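You operate a simulated robot arm through the tools that you are given. There is no shell and no other tool. Be economical: measure what you need, move in short steps, check, and stop when the job is done.

Carry out the task below with a simulated robot arm. There is one attempt and no reset: what you move stays moved.

TASK
Fill the hole in the grey dish with plaster and let it set.
Fine: stand the dish on the grey slab, stir the mix smooth, spoon it in, and put dish, stick and scoop back.
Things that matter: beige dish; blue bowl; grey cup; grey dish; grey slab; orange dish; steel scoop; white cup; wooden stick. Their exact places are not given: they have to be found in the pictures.

The check looks at the end state, three seconds after you hand in, the way a careful person would. Anything else that was tipped, shoved, dropped, spilled or broken makes it a failure.

THE ROBOT
A 7-joint arm with a two-finger parallel gripper on a trunk, on a base that drives. Base frame: it is fixed to the floor where the robot stands at the start and does not move with it; the origin is under the middle of the robot, x ahead of it, y to its left, z up; the surface under the hand at the start is at about z = 743. Units: mm, rad, N and s.
Its first joint turns from -2.897 to 2.897 rad. Places, roughly: beige dish [6750, -1000, 750]; grey cup [500, -500, 800]; white cup [500, -500, 800]. Payload 3.43 kg.
Tool frame: the origin (TCP) lies between the finger pads and is the grasp point; the fingertips stand 34 mm ahead of it; z points along the fingers, y is the line along which they close. Largest opening 128 mm; finger width 24, thickness 12; the body of the gripper, 48 by 130 mm, starts 96 mm behind the TCP.
Orientation is told as [roll, pitch, yaw] about the base's x, y, z axes, in that order, counted from this pose: with the fingers straight down and closing along the base's y, the tool's x points along the base's -x, its y along +y and its z along -z.

THE INTERFACE
- The arm moves only by the tool move_arm. Its argument "increments" is a list of rows, each a list of 7 numbers: the shift along the tool's x, y, z in mm, then the turn, a rotation vector about the tool's x, y, z in rad, then the gripper command, from -1 (shut) to 1 (fully open), values between in proportion. In form: [[dx, dy, dz, wx, wy, wz, jaw], ...]. A call has 1 to 8 rows; each row is the pose to reach, as a shift and turn from the pose commanded when the call began, along the tool's axes at that moment. Each row takes 0.2 s and may step no farther than 50 mm and 0.15 rad from the row before; otherwise, or with a gripper value out of range, the whole call is refused. A pose out of reach is approached as far as the arm can. The call stops where the force on the tool passes 50 N (or 10 N more than at its start, if that is more) or the arm is blocked; 0.2 s more then pass. The fingers move at their own pace (about 153 mm/s each) and stop on an object; they squeeze with about 41 N. The grip force told is the motor's: it shows also when the fingers shut on nothing. Time passes only in rows, and 0.2 s behind the last, so rows that repeat a pose let the fingers close. It gives the time, the measured TCP pose, the force on the tool (base axes), the opening and the grip force at its end, in the units of the frame above (readings bear some noise), with the torque about the TCP (base axes, N m) and any sound that the robot's microphone picked up, and new pictures: "pictures" is both (left out), scene, wrist or none.
- Cameras (640 x 400 px; columns grow to the right, rows downward): "scene" is now at [184.2, 181.5, 1373.7]; the picture's right is [-0.54, -0.84, 0.01], its down [-0.44, 0.27, -0.86] and it looks along [0.72, -0.47, -0.52] (base axes); focal length 251 px, centre (320, 200). "wrist" rides on the gripper at [76, -11, -160] in the tool frame; the picture's right is [0.15, 0.99, 0.00], its down [-0.88, 0.13, -0.46] and it looks along [-0.45, 0.07, 0.89] (tool axes); focal length 234 px, centre (320, 200).
- roll_base(legs): drives the robot by 1 to 6 legs, each [ahead, turn to the left] in mm and rad, along the robot's own axes; the way and the turn of a leg run together, so that a leg with both is an arc; at most 1500 mm and 3.142 rad a leg. The arm and the cameras ride along, it lands a little off, and it stops where it bumps. It gives what a move gives, and a new picture of the scene camera.
- pan_tilt(pan, tilt): turns the head with the scene camera to pan (to the left, within 2.094 rad either way) and tilt (down, from -0.506 to 1.204), counted from straight ahead of the robot. It gives what a move gives, and a new picture of the scene camera.
- locate(camera, pixels): there is no depth. For up to 12 entries [column, row, z] of the newest picture of that camera ("zoom" is the newest enlarged one), the place [x, y] in the base frame at which the ray of that pixel passes the height z, good to about 2 mm. No time passes.
- close_up(camera, box): a new picture of the part [left, top, right, bottom] of that camera's present view, enlarged. No time passes.
- close_job(): hands the job in; it is judged then, once.

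Go step by step. Measure first, check grasps and placings, and put right what went wrong. The budget is 80 turns and 260 pictures, counting those below and the enlarged ones. Unless the task says otherwise, let go and move clear before handing in, and close with one line.

The tools are called after ">>>" as a command line: name --pt "numbers of a row" for each row, then --argument value for the rest, lists and objects as JSON in quotes. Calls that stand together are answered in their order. move_arm: Moves the arm, as the interface text tells. Its arguments: {"type":"object","properties":{"increments":{"type":"array"},"pictures":{"type":"string","enum":["both","scene","wrist","none"]}},"required":["increments"]} The other tools are called the same way: roll_base (legs) drives the base; pan_tilt (pan, tilt) turns the head that bears the scene camera; locate (camera, pixels) gives the place at which the rays of pixels pass given heights; close_up (camera, box) takes an enlarged picture of a part of a camera's view; close_job () hands the job in.

At the start:

```text
time: 0.0
tcp_pos: [572.2, -351.0, 1163.9]
tool_rot: [-0.001, 0.0, 0.002]
ft_force: [-0.8, -0.3, -0.6]
ft_torque: [-0.03, -0.02, 0.04]
opening: 128.1
finger_force: 0.0
robot x, y, heading: [-3.3, -1.3, 0.003]
head pan, tilt: [-0.574, 0.531]
```

scene: 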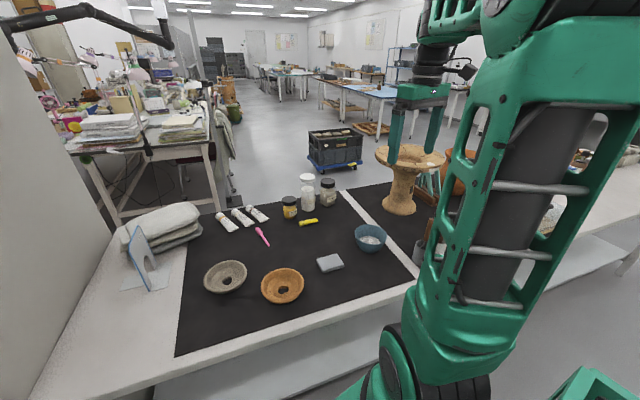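
wrist: 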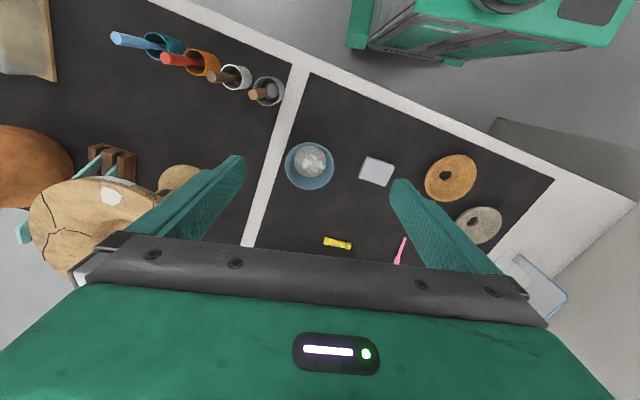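

The scene shows the grey dish near (225,277), the orange dish (283,286), the slab (330,263) and the blue bowl (370,238). The wrist view shows cups with handles near (165,45) to (265,92). I'll enlarge both areas first.

>>> close_up --camera "scene" --box '[170, 160, 430, 322]'

>>> close_up --camera "wrist" --box '[90, 10, 350, 172]'

>>> locate --camera "wrist" --pixels '[[310, 165, 780], [377, 171, 755], [451, 178, 760], [479, 226, 760], [267, 92, 820], [235, 77, 820], [202, 63, 820], [163, 45, 820], [125, 38, 900], [259, 94, 900]]'

>>> pan_tilt --pan -1.1 --tilt 0.75

```text
2.46 times, centred on (300, 241) of scene
```

zoom: 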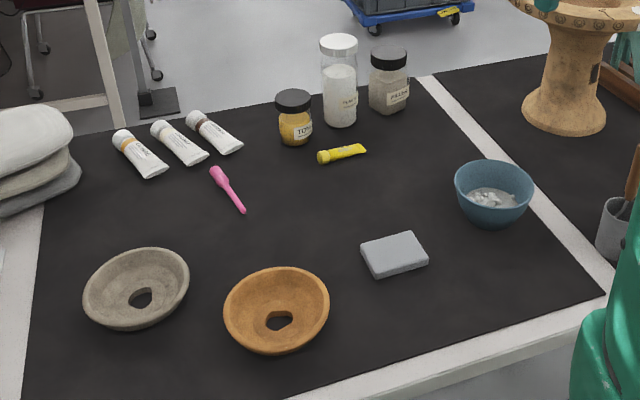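

```text
2.46 times, centred on (220, 91) of wrist
```

zoom: 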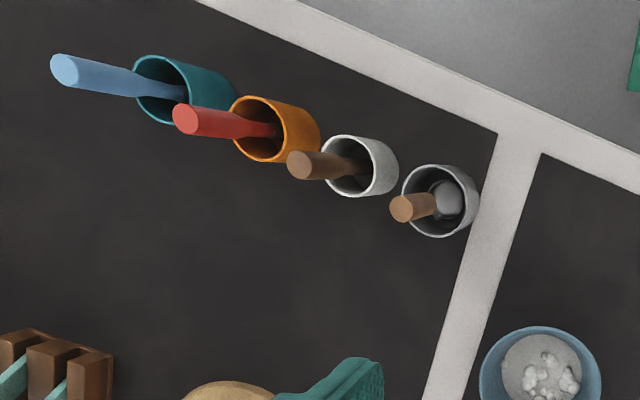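

```text
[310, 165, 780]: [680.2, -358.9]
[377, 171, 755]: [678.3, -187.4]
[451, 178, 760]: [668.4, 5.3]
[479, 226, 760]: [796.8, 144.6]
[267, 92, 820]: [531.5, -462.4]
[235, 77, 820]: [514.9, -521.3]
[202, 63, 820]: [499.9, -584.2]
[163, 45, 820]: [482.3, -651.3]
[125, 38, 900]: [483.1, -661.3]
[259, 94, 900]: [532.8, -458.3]
```

```text
time: 0.9
tcp_pos: [556.8, -350.0, 1171.8]
tool_rot: [0.0, -0.012, 0.001]
ft_force: [0.3, 0.4, 0.0]
ft_torque: [0.0, 0.0, 0.0]
opening: 128.0
finger_force: 0.0
robot x, y, heading: [-1.7, -8.3, 0.002]
head pan, tilt: [-1.1, 0.75]
```

scene: 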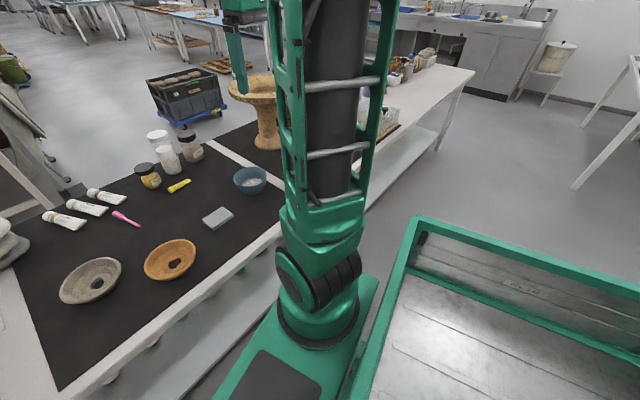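

The layout is clear, and two cups (white and grey) hold brown-handled tools. I'll bring the wrist camera over the cups and turn the head back.

>>> move_arm --pt "25 -25 25 0 0 0 1" --pt "50 -50 50 0 0 0 1" --pt "75 -75 75 0 0 0 1" --pt "100 -100 100 0 0 0 1" --pt "125 -125 125 0 0 0 1" --pt "140 -140 140 0 0 0 1" --pt "140 -140 140 0 0 0 1" --pictures "wrist"

>>> pan_tilt --pan -0.3 --tilt 0.75

```text
time: 2.5
tcp_pos: [417.9, -489.8, 1032.6]
tool_rot: [0.0, -0.011, 0.001]
ft_force: [0.2, -0.3, 0.3]
ft_torque: [0.0, 0.0, -0.02]
opening: 128.0
finger_force: 0.1
robot x, y, heading: [0.7, -2.9, -0.001]
head pan, tilt: [-1.1, 0.75]
```

wrist: 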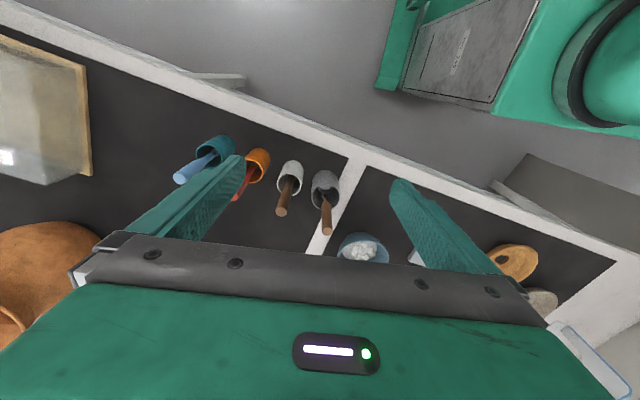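

```text
time: 3.7
tcp_pos: [417.9, -490.6, 1034.0]
tool_rot: [-0.001, -0.012, 0.002]
ft_force: [0.3, -0.1, 0.6]
ft_torque: [-0.01, -0.01, -0.01]
opening: 128.0
finger_force: 0.1
robot x, y, heading: [-3.0, -2.2, -0.006]
head pan, tilt: [-0.3, 0.75]
```

scene: 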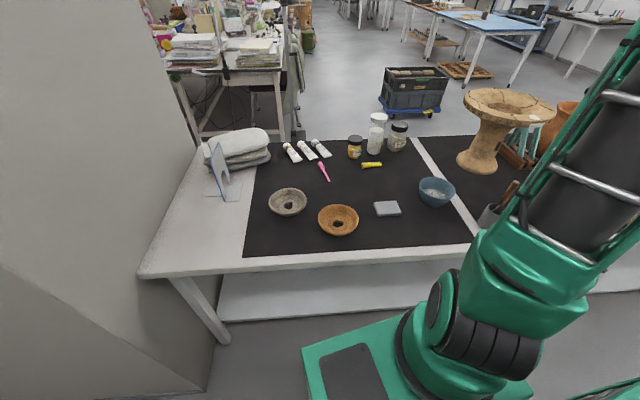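

The cups are visible at (325,185) grey and (290,177) white in the wrist view. I'll enlarge these and the table in the scene view.

>>> close_up --camera "wrist" --box '[240, 140, 400, 240]'

>>> locate --camera "zoom" --pixels '[[320, 200, 800]]'

>>> close_up --camera "scene" --box '[250, 150, 490, 250]'

>>> locate --camera "scene" --pixels '[[268, 201, 785], [308, 201, 785], [288, 206, 745], [318, 218, 785], [358, 218, 785], [338, 224, 745], [374, 202, 760], [397, 202, 760], [387, 209, 760], [419, 190, 790], [455, 190, 790]]'

```text
4.00 times, centred on (320, 190) of wrist
```

zoom: 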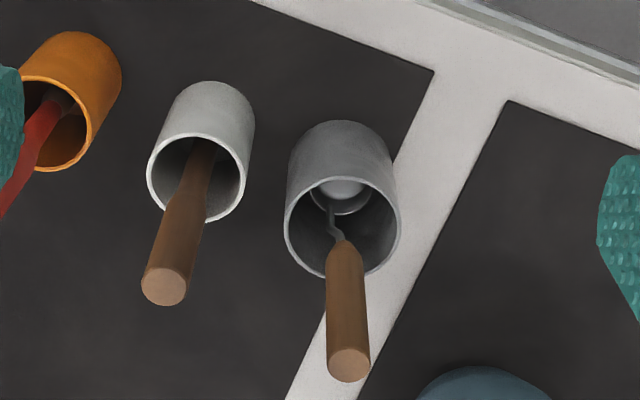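

```text
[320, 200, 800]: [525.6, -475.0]
```

```text
2.67 times, centred on (370, 200) of scene
```

zoom: 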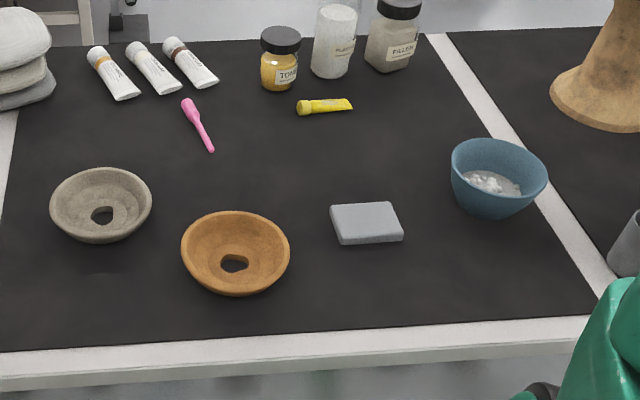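

```text
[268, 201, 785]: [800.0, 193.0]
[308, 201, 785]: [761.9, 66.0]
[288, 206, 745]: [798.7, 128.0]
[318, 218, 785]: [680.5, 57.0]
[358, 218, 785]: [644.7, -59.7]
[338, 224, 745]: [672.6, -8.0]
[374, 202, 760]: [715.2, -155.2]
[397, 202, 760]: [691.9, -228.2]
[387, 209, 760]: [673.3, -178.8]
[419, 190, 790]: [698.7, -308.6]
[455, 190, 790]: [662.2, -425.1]
```

The scoop is a ladle with a cranked neck in the grey cup, and the stick is in the white cup. I'll get ray positions for the handle tops at several heights and triangulate against the earlier view.

>>> locate --camera "wrist" --pixels '[[327, 231, 850], [327, 231, 900], [327, 231, 950], [326, 201, 850], [281.5, 211.5, 850], [281.5, 211.5, 900], [281.5, 211.5, 950], [287, 194, 820], [325.5, 197, 820], [290, 184, 820], [325.7, 187, 760]]'

>>> move_arm --pt "50 0 0 0 0 0 1" --pt "80 0 0 0 0 0 1" --pt "80 0 0 0 0 0 1" --pictures "wrist"

>>> close_up --camera "wrist" --box '[240, 180, 400, 280]'

```text
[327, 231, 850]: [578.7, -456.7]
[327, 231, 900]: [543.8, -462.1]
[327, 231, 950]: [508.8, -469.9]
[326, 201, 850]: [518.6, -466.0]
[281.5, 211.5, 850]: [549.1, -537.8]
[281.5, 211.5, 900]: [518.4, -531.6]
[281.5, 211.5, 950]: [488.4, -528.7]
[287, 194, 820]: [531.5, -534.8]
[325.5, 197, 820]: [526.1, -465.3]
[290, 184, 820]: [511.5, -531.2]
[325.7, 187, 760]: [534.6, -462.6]
```

```text
time: 4.5
tcp_pos: [336.8, -488.1, 1029.2]
tool_rot: [-0.001, -0.011, 0.003]
ft_force: [0.4, -0.4, 0.1]
ft_torque: [0.01, -0.05, 0.0]
opening: 127.9
finger_force: 0.0
robot x, y, heading: [-1.8, -4.8, -0.001]
head pan, tilt: [-0.3, 0.75]
```

wrist: 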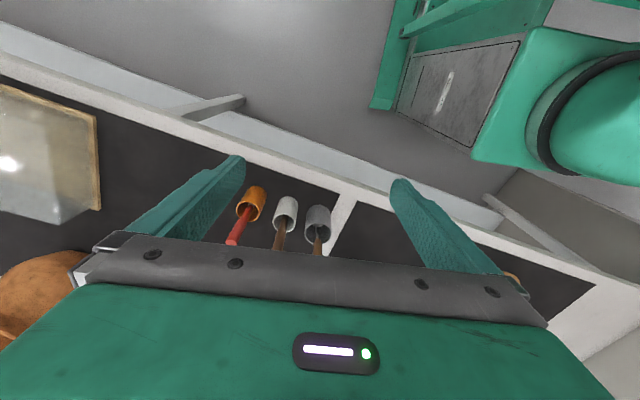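

```text
4.00 times, centred on (320, 230) of wrist
```

zoom: 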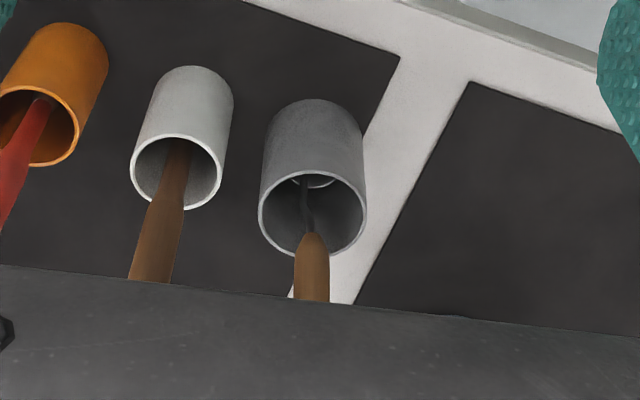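

Triangulating gives the scoop handle top at about (531,-463,918), almost upright, with both cup rims at about 810. Next I'll look at the dish from above.

>>> move_arm --pt "-27 41 0 0 0 0 1" --pt "-55 82 0 0 0 0 1" --pt "-82 123 0 0 0 0 1" --pt "-110 165 0 0 0 0 1" --pt "-137 206 0 0 0 0 1" --pt "-165 247 0 0 0 0 1" --pt "-192 288 0 0 0 0 1" --pt "-220 330 0 0 0 0 1" --pictures "none"

>>> move_arm --pt "-20 41 6 0 0 0 1" --pt "-40 82 12 0 0 0 1" --pt "-60 123 18 0 0 0 1" --pt "-80 165 24 0 0 0 1" --pt "-100 206 30 0 0 0 1" --pt "-120 247 35 0 0 0 1" --pt "-140 288 40 0 0 0 1" --pt "-140 288 40 0 0 0 1" --pictures "both"

```text
refused: row 4 steps farther than a row can; nothing moved
```

```text
time: 6.3
tcp_pos: [482.5, -202.5, 989.6]
tool_rot: [-0.001, -0.013, 0.002]
ft_force: [-0.1, 0.2, -0.3]
ft_torque: [0.01, 0.0, 0.0]
opening: 128.1
finger_force: 0.1
robot x, y, heading: [-1.9, -4.7, -0.002]
head pan, tilt: [-0.3, 0.75]
```

scene: 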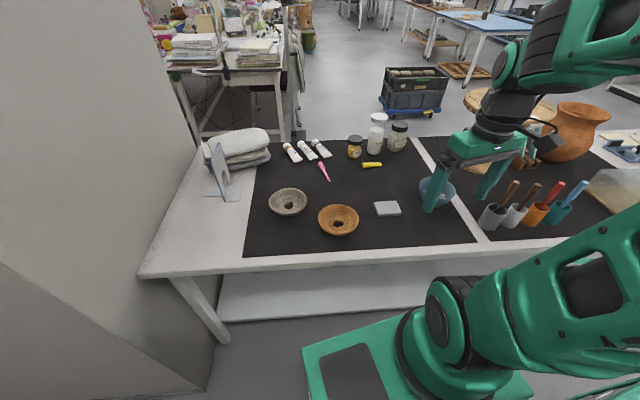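
wrist: 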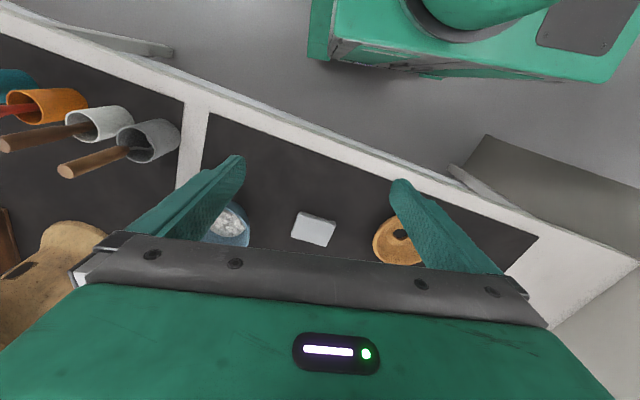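

The scene camera now sees the cups at (490,215) and (517,215), so I'll enlarge that before moving on to the dish.

>>> close_up --camera "scene" --box '[450, 160, 610, 260]'

>>> locate --camera "scene" --pixels '[[495, 208, 810], [520, 206, 810], [513, 184, 918], [537, 187, 918], [513, 184, 900], [537, 187, 900]]'

>>> move_arm --pt "-27 38 0 0 0 0 1" --pt "-54 75 0 0 0 0 1" --pt "-81 112 0 0 0 0 1" --pt "-108 150 0 0 0 0 1" --pt "-135 188 0 0 0 0 1" --pt "-162 226 0 0 0 0 1" --pt "-189 264 0 0 0 0 1" --pt "-215 300 0 0 0 0 1" --pictures "both"

```text
4.00 times, centred on (530, 210) of scene
```

zoom: 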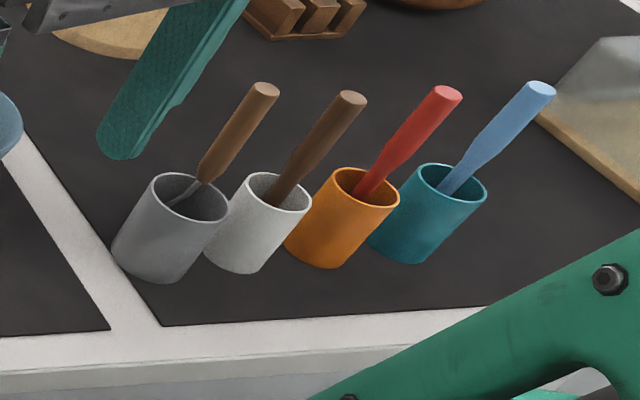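

```text
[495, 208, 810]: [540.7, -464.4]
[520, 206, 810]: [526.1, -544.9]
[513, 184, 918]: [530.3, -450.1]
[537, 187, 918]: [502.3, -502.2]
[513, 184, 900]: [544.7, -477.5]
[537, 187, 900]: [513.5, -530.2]
```

```text
time: 8.1
tcp_pos: [688.7, 99.6, 998.7]
tool_rot: [-0.002, -0.012, 0.0]
ft_force: [0.2, 0.0, 0.4]
ft_torque: [0.02, -0.07, -0.01]
opening: 127.9
finger_force: 0.0
robot x, y, heading: [0.7, -0.9, -0.004]
head pan, tilt: [-0.3, 0.75]
```

scene: 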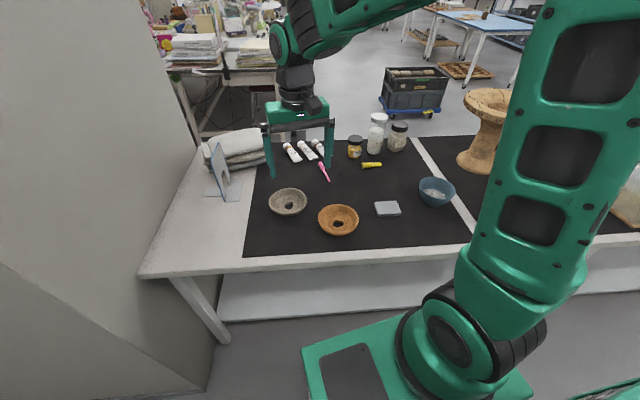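
wrist: 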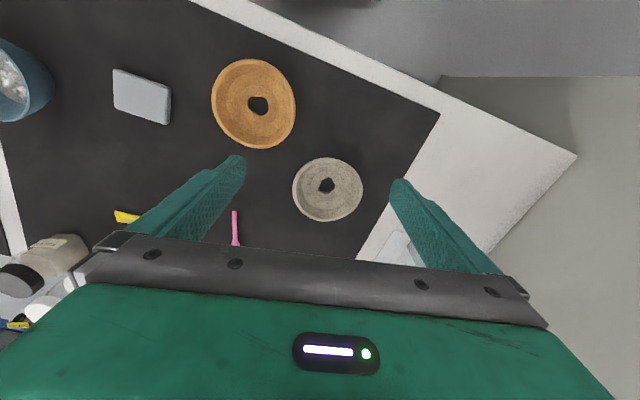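

The grey dish is clear in the wrist view at (328,190). I'll enlarge it and measure it.

>>> close_up --camera "wrist" --box '[270, 145, 390, 235]'

>>> locate --camera "wrist" --pixels '[[293, 189, 785], [363, 189, 785], [327, 157, 785], [329, 222, 785], [326, 186, 750], [113, 70, 760], [169, 124, 760], [171, 84, 760], [114, 108, 760], [141, 96, 760]]'

>>> close_up --camera "scene" --box '[250, 170, 410, 250]'

```text
4.44 times, centred on (330, 190) of wrist
```

zoom: 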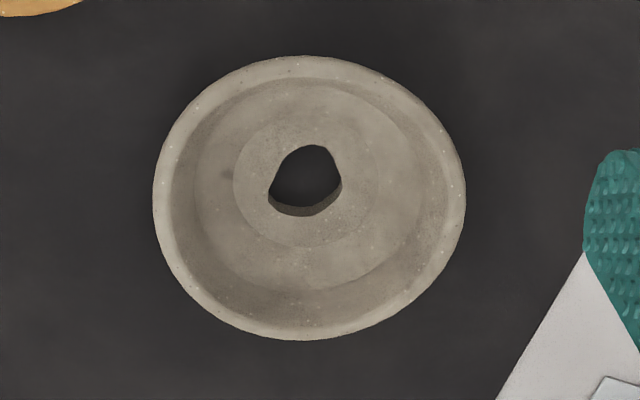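

```text
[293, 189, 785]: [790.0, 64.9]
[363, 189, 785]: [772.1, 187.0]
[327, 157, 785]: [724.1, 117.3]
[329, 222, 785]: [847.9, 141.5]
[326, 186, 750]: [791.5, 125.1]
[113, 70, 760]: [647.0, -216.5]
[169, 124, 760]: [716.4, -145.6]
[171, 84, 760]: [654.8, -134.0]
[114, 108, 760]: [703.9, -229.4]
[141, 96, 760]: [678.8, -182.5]
```

```text
4.00 times, centred on (330, 210) of scene
```

zoom: 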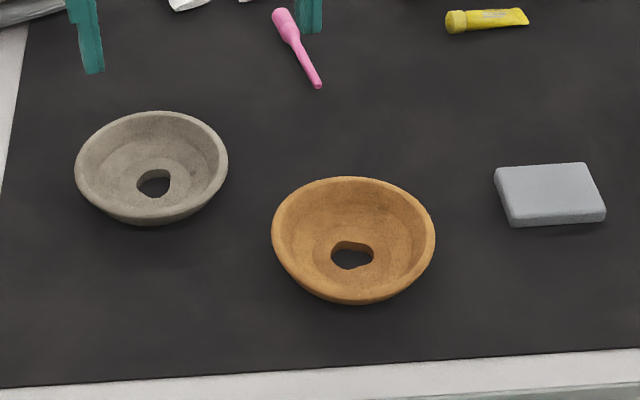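

The dish centre is about (784,128), its rim diameter about 124 and its rim height about 785. The slab centre is (680,-181). I'll approach the +y side of the rim with a 0.35 rad tilt so the pads lie along the wall.

>>> move_arm --pt "-24 29 27 0.09 0 0 0.2" --pt "-48 58 54 0.18 0 0 -0.25" --pt "-72 88 81 0.27 0 0 -0.25" --pt "-95 116 110 0.35 0 0 -0.25" --pt "-95 116 110 0.35 0 0 -0.25" --pictures "both"

>>> close_up --camera "scene" --box '[220, 130, 380, 230]'

```text
time: 9.3
tcp_pos: [787.4, 214.4, 886.8]
tool_rot: [-0.351, -0.014, 0.002]
ft_force: [0.1, 0.1, 1.8]
ft_torque: [0.02, 0.01, -0.01]
opening: 47.7
finger_force: 0.0
robot x, y, heading: [-0.7, -6.2, 0.0]
head pan, tilt: [-0.3, 0.75]
```

scene: 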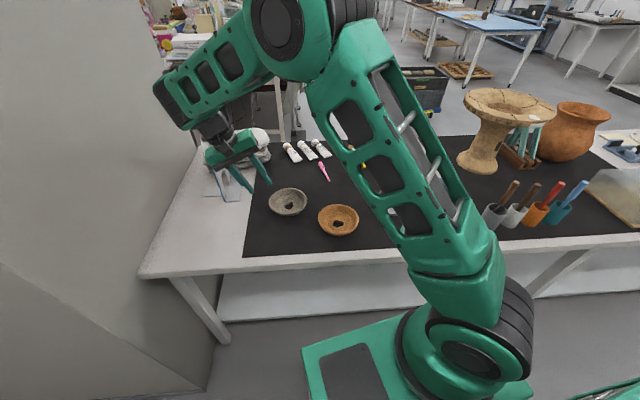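
wrist: 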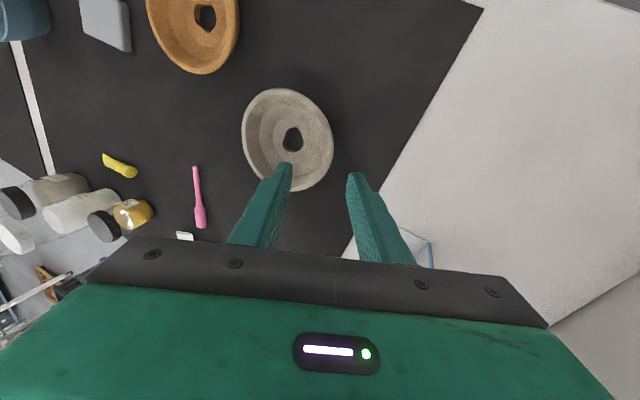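

```text
4.00 times, centred on (300, 180) of scene
```

zoom: 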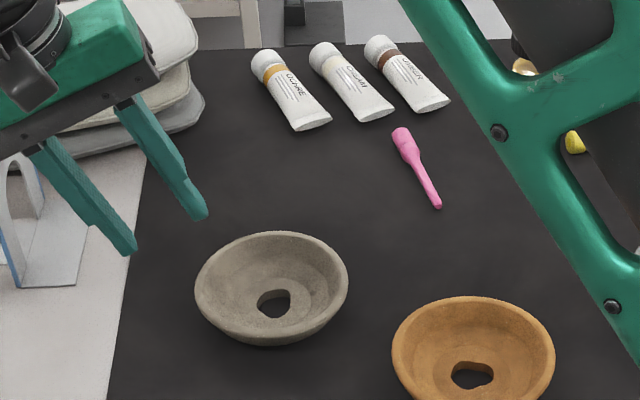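

The fingers are aligned with the wall, so I'll advance most of the way and check.

>>> move_arm --pt "3 9 35 0 0 0 -0.25" --pt "3 9 70 0 0 0 -0.25" --pt "3 9 70 0 0 0 -0.25" --pictures "wrist"

>>> close_up --camera "scene" --box '[230, 150, 342, 220]'

>>> close_up --camera "wrist" --box '[220, 70, 412, 190]'

```text
time: 10.1
tcp_pos: [787.2, 198.6, 819.3]
tool_rot: [-0.35, -0.011, 0.001]
ft_force: [-0.8, -0.2, -0.3]
ft_torque: [-0.01, 0.02, 0.02]
opening: 47.7
finger_force: 0.1
robot x, y, heading: [2.4, -5.7, -0.003]
head pan, tilt: [-0.3, 0.75]
```

wrist: 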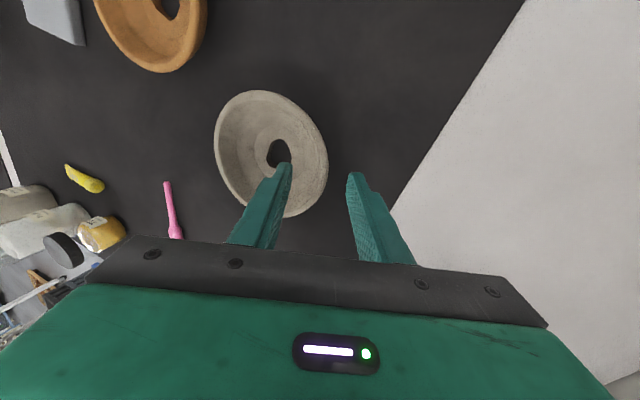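

```text
5.71 times, centred on (286, 185) of scene
```

zoom: 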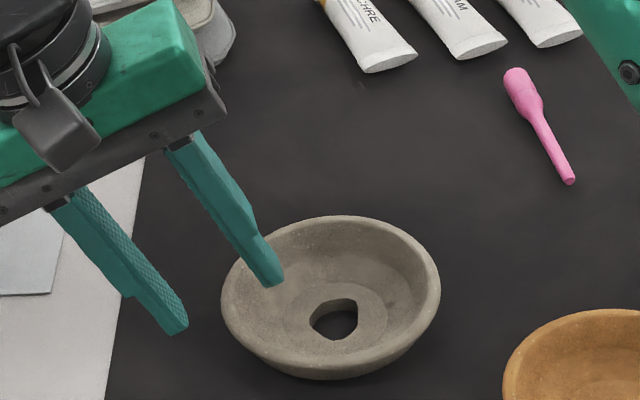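

```text
3.33 times, centred on (316, 130) of wrist
```

zoom: 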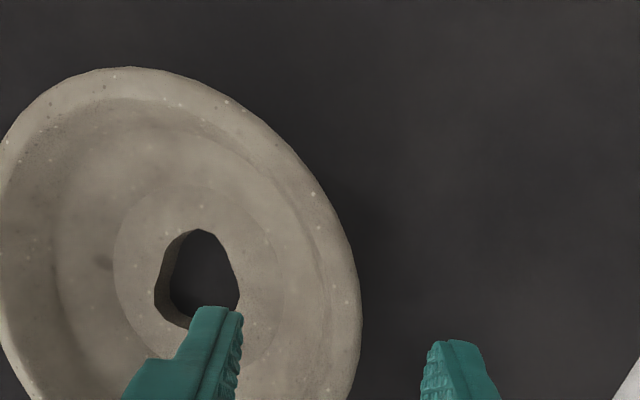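

The wall lies midway between the fingers. I'll advance 27 mm and close.

>>> move_arm --pt "0 0 14 0 0 0 -0.25" --pt "0 0 27 0 0 0 -0.25" --pt "0 0 27 0 0 0 -0.6" --pt "0 0 27 0 0 0 -1" --pt "0 0 27 0 0 0 -1" --pictures "wrist"

>>> close_up --camera "scene" --box '[230, 150, 342, 220]'

```text
time: 11.3
tcp_pos: [787.7, 189.7, 791.9]
tool_rot: [-0.352, -0.014, -0.001]
ft_force: [0.4, -6.5, 19.2]
ft_torque: [-1.33, 0.54, 0.22]
opening: 13.6
finger_force: 41.2
robot x, y, heading: [0.8, -0.6, 0.0]
head pan, tilt: [-0.3, 0.75]
```

wrist: 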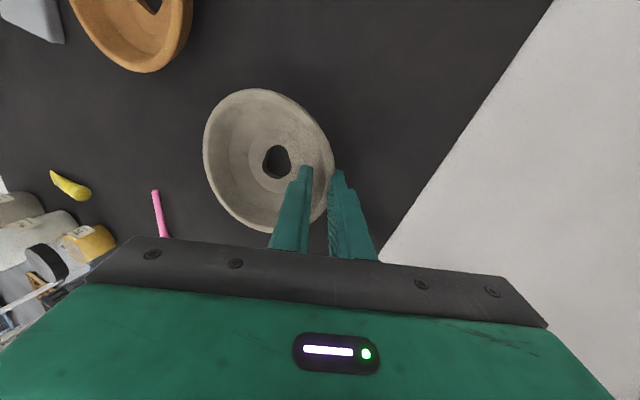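

```text
5.71 times, centred on (286, 185) of scene
```

zoom: 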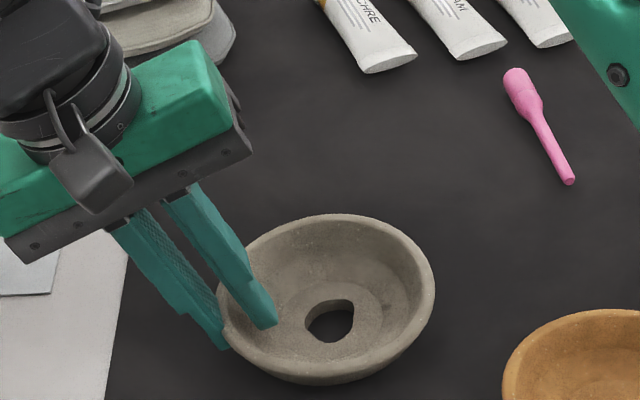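

The dish is gripped at 13.6 mm, 41 N. I'll lift it straight up a little and check how it hangs.

>>> move_arm --pt "0 -5 -14 0 0 0 -1" --pt "0 -14 -38 0 0 0 -1" --pt "0 -27 -75 0 0 0 -1" --pt "0 -27 -75 0 0 0 -1" --pictures "both"

>>> close_up --camera "scene" --box '[220, 130, 380, 230]'

```text
time: 12.3
tcp_pos: [784.6, 188.8, 873.0]
tool_rot: [-0.349, -0.01, 0.002]
ft_force: [0.4, -0.2, -2.0]
ft_torque: [0.09, 0.02, 0.01]
opening: 4.8
finger_force: 39.2
robot x, y, heading: [0.1, -3.4, -0.001]
head pan, tilt: [-0.3, 0.75]
```

scene: 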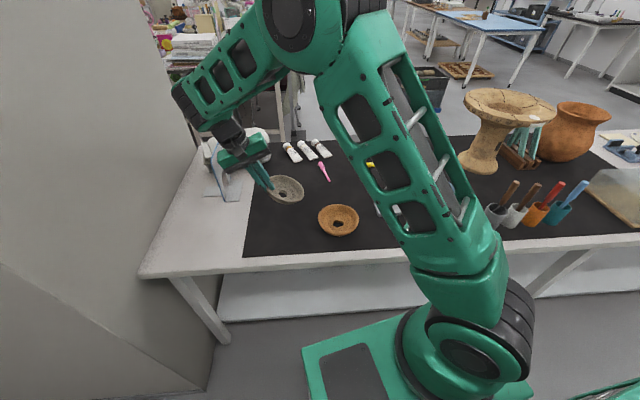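
wrist: 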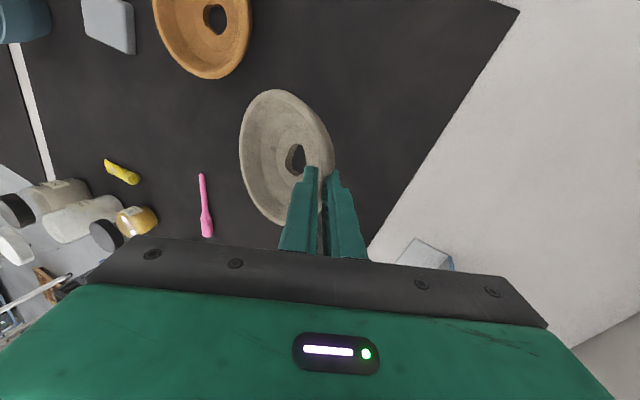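

```text
4.00 times, centred on (300, 180) of scene
```

zoom: 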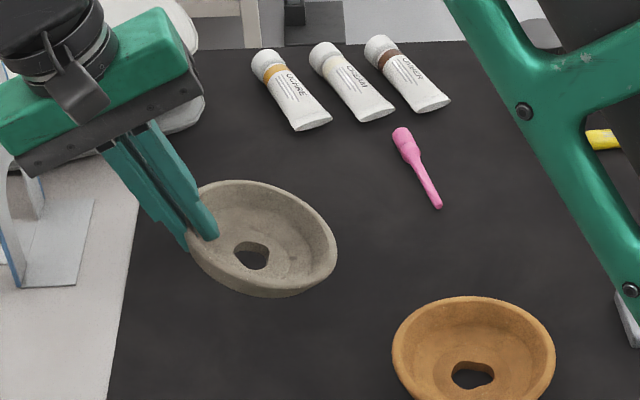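

Once lifted, the dish rotated in the pads (opening 4.8) and its -y side hangs lower. I'll rotate about tool x to level it and look again.

>>> move_arm --pt "0 0 0 0.1 0 0 -1" --pt "0 0 0 0.2 0 0 -1" --pt "0 0 0 0.3 0 0 -1" --pt "0 0 0 0.3 0 0 -1" --pictures "both"

>>> close_up --camera "scene" --box '[220, 130, 380, 230]'

```text
time: 13.3
tcp_pos: [786.6, 189.4, 871.8]
tool_rot: [-0.651, -0.014, 0.002]
ft_force: [0.4, -0.4, -2.6]
ft_torque: [0.16, -0.04, 0.0]
opening: 5.4
finger_force: 39.4
robot x, y, heading: [-2.7, -5.2, -0.002]
head pan, tilt: [-0.3, 0.75]
```

scene: 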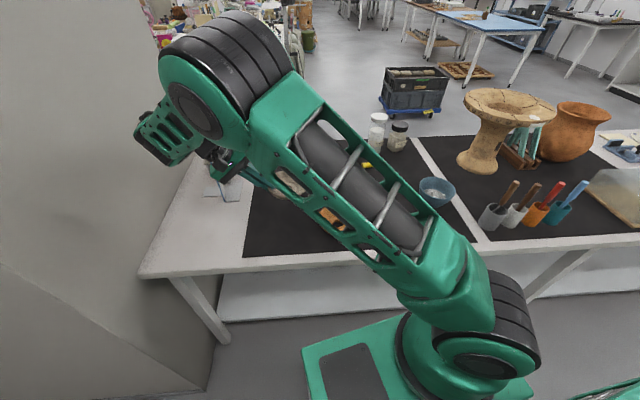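
wrist: 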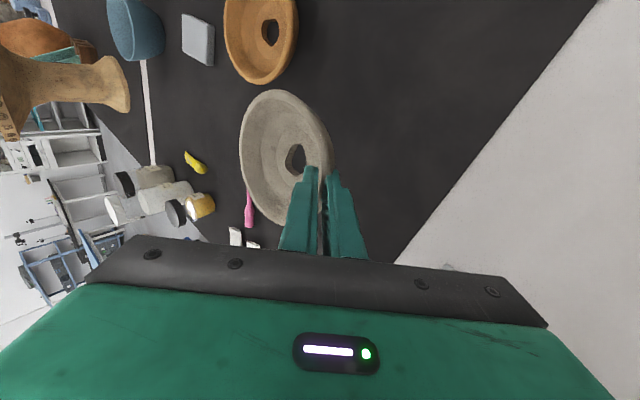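

```text
4.00 times, centred on (300, 180) of scene
```

zoom: 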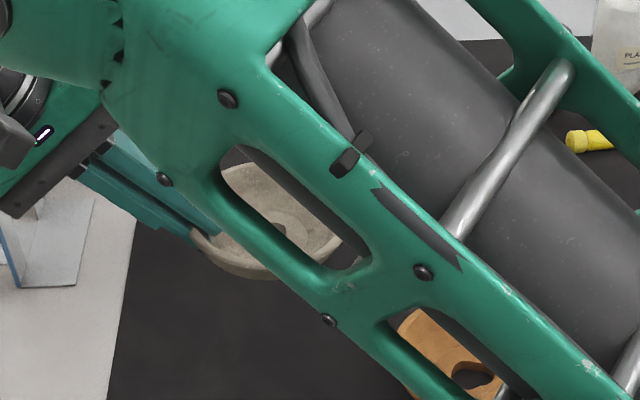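

The dish looks about level compared with the orange one. I'll raise it 40 mm and carry it over the slab.

>>> move_arm --pt "0 -24 -32 0 0 0 -1" --pt "15 -59 -5 0 0 0 -1" --pt "30 -94 22 0 0 0 -1" --pt "45 -129 49 0 0 0 -1" --pt "60 -164 76 0 0 0 -1" --pt "75 -199 103 0 0 0 -1" --pt "90 -234 130 0 0 0 -1" --pt "106 -270 156 0 0 0 -1" --pictures "both"

>>> close_up --camera "scene" --box '[310, 130, 470, 230]'

```text
time: 15.1
tcp_pos: [680.3, -119.0, 908.2]
tool_rot: [-0.649, -0.011, 0.001]
ft_force: [0.9, 0.2, -1.7]
ft_torque: [0.08, 0.05, -0.01]
opening: 4.9
finger_force: 39.6
robot x, y, heading: [-0.9, -1.7, 0.001]
head pan, tilt: [-0.3, 0.75]
```

scene: 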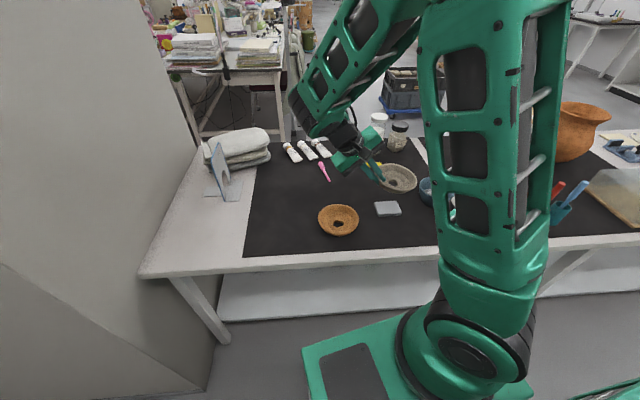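
wrist: 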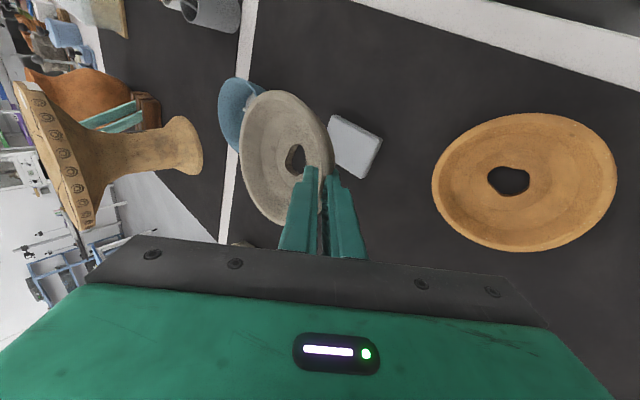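

```text
4.00 times, centred on (390, 180) of scene
```

zoom: 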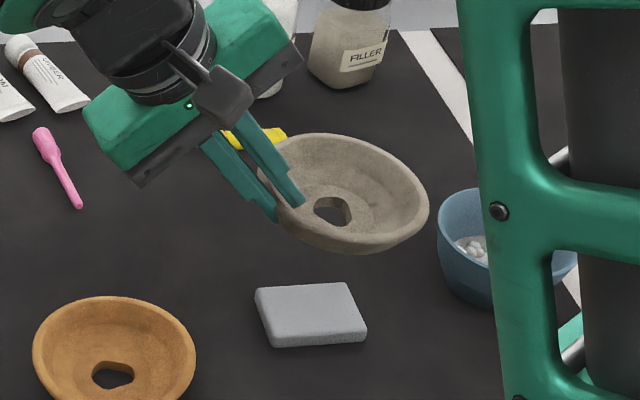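

The dish is still slightly low on its -y side in the zoom (right extreme at (428,207)). I'll add 0.15 rad and lower to about z 865.

>>> move_arm --pt "0 13 17 0.08 0 0 -1" --pt "0 26 34 0.15 0 0 -1" --pt "0 26 34 0.15 0 0 -1" --pictures "both"

>>> close_up --camera "scene" --box '[310, 130, 470, 230]'

>>> close_up --camera "wrist" --box '[210, 70, 402, 190]'

```text
time: 15.9
tcp_pos: [681.3, -118.7, 864.7]
tool_rot: [-0.801, -0.013, 0.001]
ft_force: [-0.2, 0.4, -2.6]
ft_torque: [0.1, -0.01, -0.02]
opening: 5.0
finger_force: 40.0
robot x, y, heading: [-0.4, -3.9, 0.001]
head pan, tilt: [-0.3, 0.75]
```

scene: 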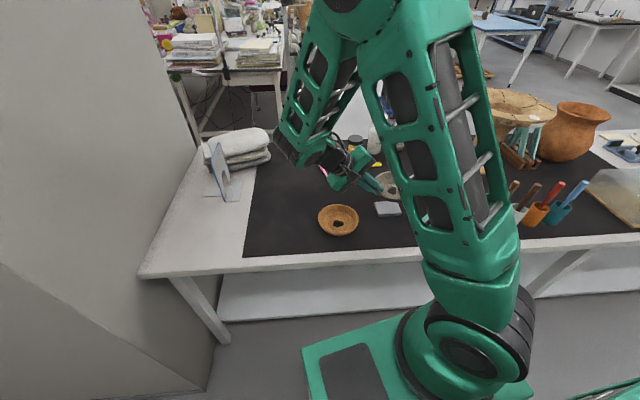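
wrist: 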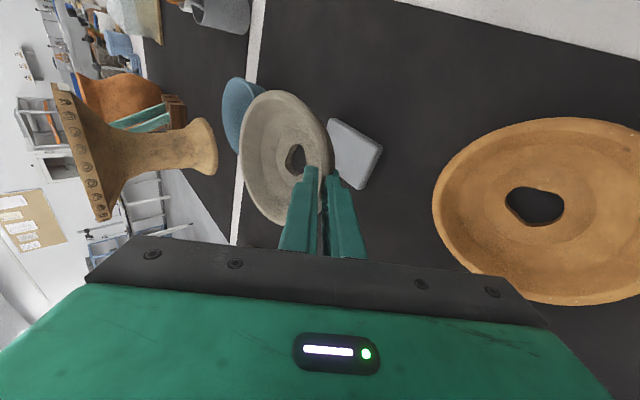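

```text
4.00 times, centred on (390, 180) of scene
```

zoom: 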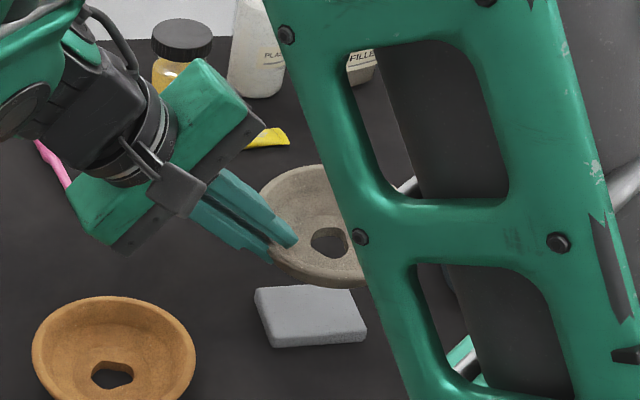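

```text
3.33 times, centred on (306, 130) of wrist
```

zoom: 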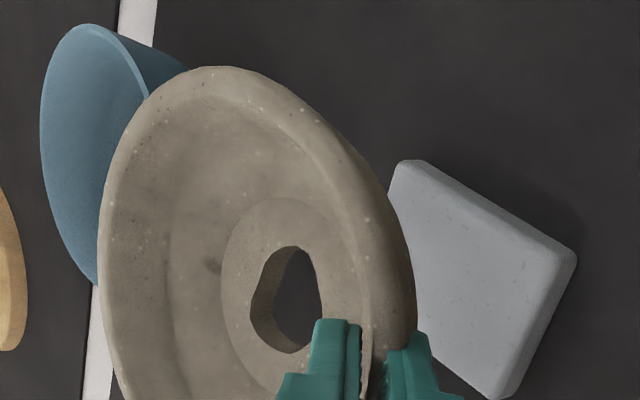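

I'll check level by locating rim pixels at an assumed rim height. A level rim should map to a circle about 124 mm across.

>>> locate --camera "wrist" --pixels '[[239.4, 145, 855], [276, 89.8, 855], [315, 115, 855], [333.5, 151, 855], [275, 224, 855], [252, 107, 855], [250, 200, 855], [239.4, 145, 830], [329, 118, 762], [382, 146, 762], [363, 189, 762], [330, 168, 745]]'

```text
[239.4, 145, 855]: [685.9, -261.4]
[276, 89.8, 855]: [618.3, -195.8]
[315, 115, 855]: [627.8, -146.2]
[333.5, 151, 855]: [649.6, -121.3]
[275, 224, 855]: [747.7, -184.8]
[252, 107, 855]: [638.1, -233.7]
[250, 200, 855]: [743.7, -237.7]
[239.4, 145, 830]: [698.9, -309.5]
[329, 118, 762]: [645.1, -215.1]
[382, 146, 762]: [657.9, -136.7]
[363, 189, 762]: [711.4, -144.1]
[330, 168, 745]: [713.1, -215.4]
```

At z≈860 the rim maps to a circle centred near (683,-180), with the -y side slightly high, about 0.06 rad. I'll trim 0.05 rad, shift -4 mm in x, and lower 42 mm.

>>> move_arm --pt "4 14 14 -0.03 0 0 -1" --pt "4 30 29 -0.05 0 0 -1" --pt "4 30 29 -0.05 0 0 -1" --pictures "wrist"

>>> close_up --camera "scene" --box '[330, 160, 442, 230]'

```text
time: 16.7
tcp_pos: [678.4, -119.6, 823.4]
tool_rot: [-0.749, -0.012, 0.002]
ft_force: [-0.1, 0.2, -1.1]
ft_torque: [0.13, 0.01, 0.01]
opening: 4.9
finger_force: 39.7
robot x, y, heading: [0.1, -3.5, 0.003]
head pan, tilt: [-0.3, 0.75]
```

wrist: 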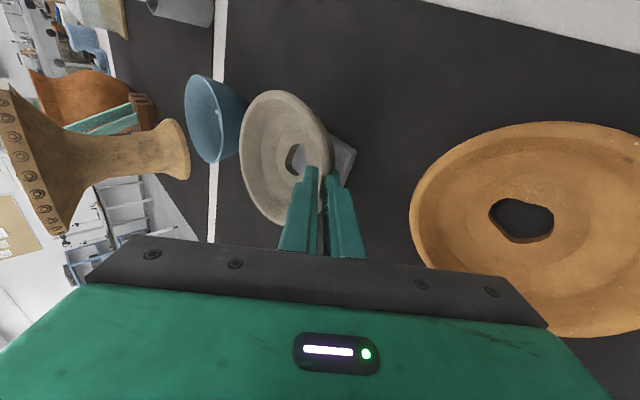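

```text
5.71 times, centred on (386, 195) of scene
```

zoom: 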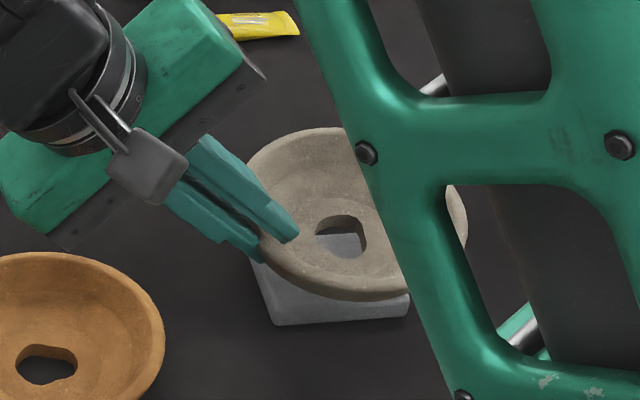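

The slab is visible through the hole. I'll lower 10 mm in small rows and read the force.

>>> move_arm --pt "0 2 2.2 0 0 0 -1" --pt "0 4.1 4.4 0 0 0 -1" --pt "0 6.8 7.3 0 0 0 -1" --pt "0 6.8 7.3 0 0 0 -1" --pictures "none"

>>> close_up --camera "scene" --box '[330, 160, 442, 230]'

```text
time: 17.7
tcp_pos: [678.9, -119.3, 813.3]
tool_rot: [-0.748, -0.014, 0.002]
ft_force: [0.7, -0.6, -2.3]
ft_torque: [0.11, 0.0, -0.01]
opening: 5.2
finger_force: 38.9
robot x, y, heading: [0.9, -3.2, 0.001]
head pan, tilt: [-0.3, 0.75]
```

```text
5.71 times, centred on (386, 195) of scene
```

zoom: 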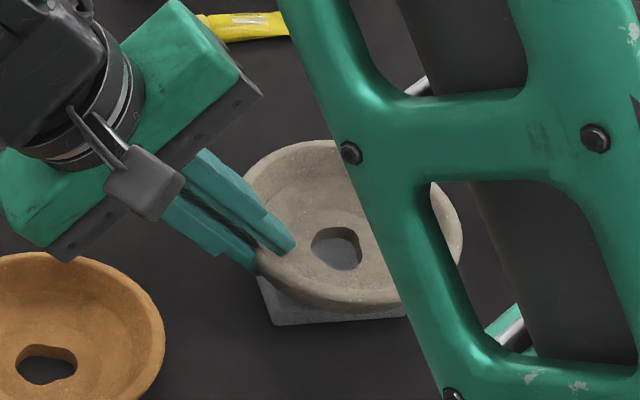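

No contact yet, so I'll lower 4 mm more in each of two calls.

>>> move_arm --pt "0 1.4 1.5 0 0 0 -1" --pt "0 2.7 2.9 0 0 0 -1" --pt "0 2.7 2.9 0 0 0 -1" --pictures "none"

>>> move_arm --pt "0 1 1.1 0 0 0 -1" --pt "0 2 2.2 0 0 0 -1" --pt "0 2 2.2 0 0 0 -1" --pictures "wrist"

>>> close_up --camera "scene" --box '[330, 160, 442, 230]'

```text
time: 18.5
tcp_pos: [679.2, -119.1, 808.9]
tool_rot: [-0.749, -0.013, 0.002]
ft_force: [-0.6, 0.1, -2.1]
ft_torque: [0.09, 0.04, 0.01]
opening: 5.2
finger_force: 39.3
robot x, y, heading: [0.7, -6.6, 0.002]
head pan, tilt: [-0.3, 0.75]
```

```text
time: 19.3
tcp_pos: [677.6, -119.6, 806.0]
tool_rot: [-0.748, -0.011, 0.002]
ft_force: [-0.5, -0.4, -1.4]
ft_torque: [0.11, 0.0, -0.01]
opening: 4.9
finger_force: 39.3
robot x, y, heading: [0.9, -5.1, -0.003]
head pan, tilt: [-0.3, 0.75]
```

wrist: 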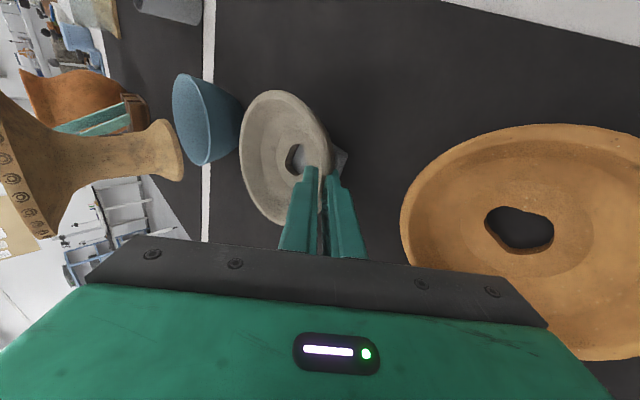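

```text
5.71 times, centred on (386, 195) of scene
```

zoom: 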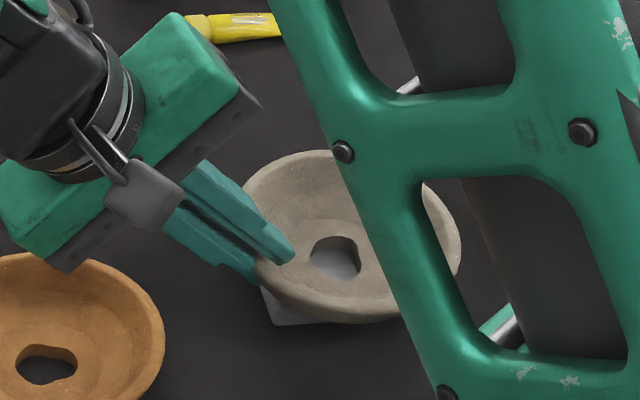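

Still no contact, so I'll continue down in small calls.

>>> move_arm --pt "0 1 1.1 0 0 0 -1" --pt "0 2 2.2 0 0 0 -1" --pt "0 2 2.2 0 0 0 -1" --pictures "none"

>>> move_arm --pt "0 1 1.1 0 0 0 -1" --pt "0 2 2.2 0 0 0 -1" --pt "0 2 2.2 0 0 0 -1" --pictures "none"

>>> close_up --camera "scene" --box '[330, 160, 442, 230]'

```text
time: 20.1
tcp_pos: [679.0, -119.2, 804.5]
tool_rot: [-0.75, -0.014, 0.001]
ft_force: [-3.0, 7.0, 22.5]
ft_torque: [-0.38, 0.39, -0.16]
opening: 4.8
finger_force: 39.6
robot x, y, heading: [-0.7, -5.5, 0.004]
head pan, tilt: [-0.3, 0.75]
```

```text
time: 20.9
tcp_pos: [677.9, -120.3, 801.4]
tool_rot: [-0.751, -0.015, 0.001]
ft_force: [8.1, 2.1, 37.9]
ft_torque: [-1.03, -0.06, 0.27]
opening: 5.2
finger_force: 40.0
robot x, y, heading: [1.0, -7.0, -0.0]
head pan, tilt: [-0.3, 0.75]
```

```text
5.71 times, centred on (386, 195) of scene
```

zoom: 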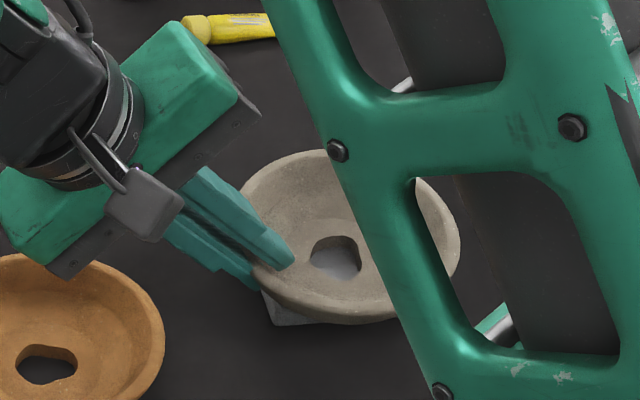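

The dish is in contact (38 N). I'll ease up 3 mm, open modestly, and back out along the finger axis.

>>> move_arm --pt "0 -2 -2.2 0 0 0 -1" --pt "0 -2 -2.2 0 0 0 -0.8" --pt "0 -2 -2.2 0 0 0 -0.6" --pt "0 -2 -2.2 0 0 0 -0.6" --pt "0 -2 -32 0 0 0 -0.6" --pt "0 -2 -72 0 0 0 -0.6" --pt "0 -2 -112 0 0 0 -0.6" --pictures "both"

>>> close_up --camera "scene" --box '[310, 150, 470, 250]'

```text
time: 22.5
tcp_pos: [673.7, -46.4, 883.4]
tool_rot: [-0.752, -0.012, 0.001]
ft_force: [-0.6, -0.1, -0.4]
ft_torque: [-0.01, 0.02, -0.01]
opening: 25.3
finger_force: 0.1
robot x, y, heading: [-0.0, -4.7, 0.002]
head pan, tilt: [-0.3, 0.75]
```

scene: 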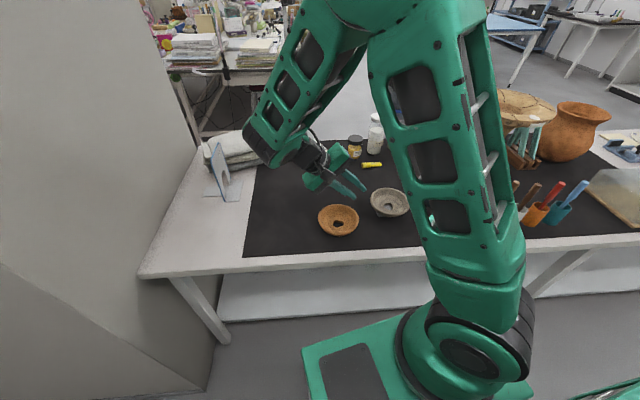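
wrist: 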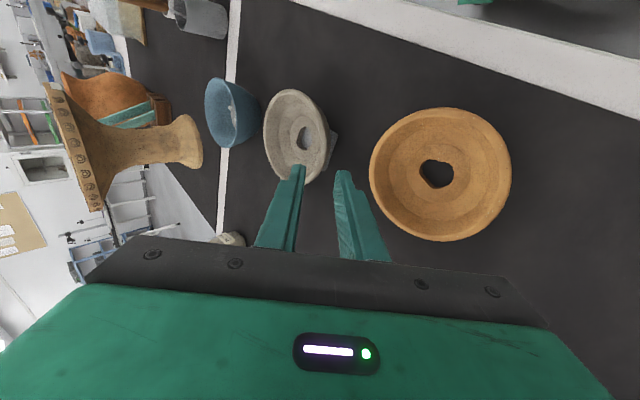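

```text
4.00 times, centred on (390, 200) of scene
```

zoom: 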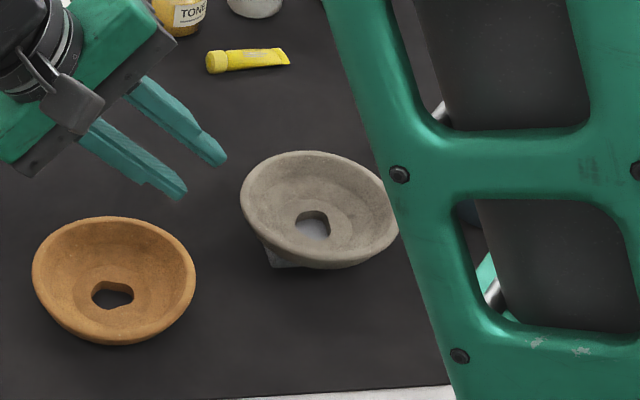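

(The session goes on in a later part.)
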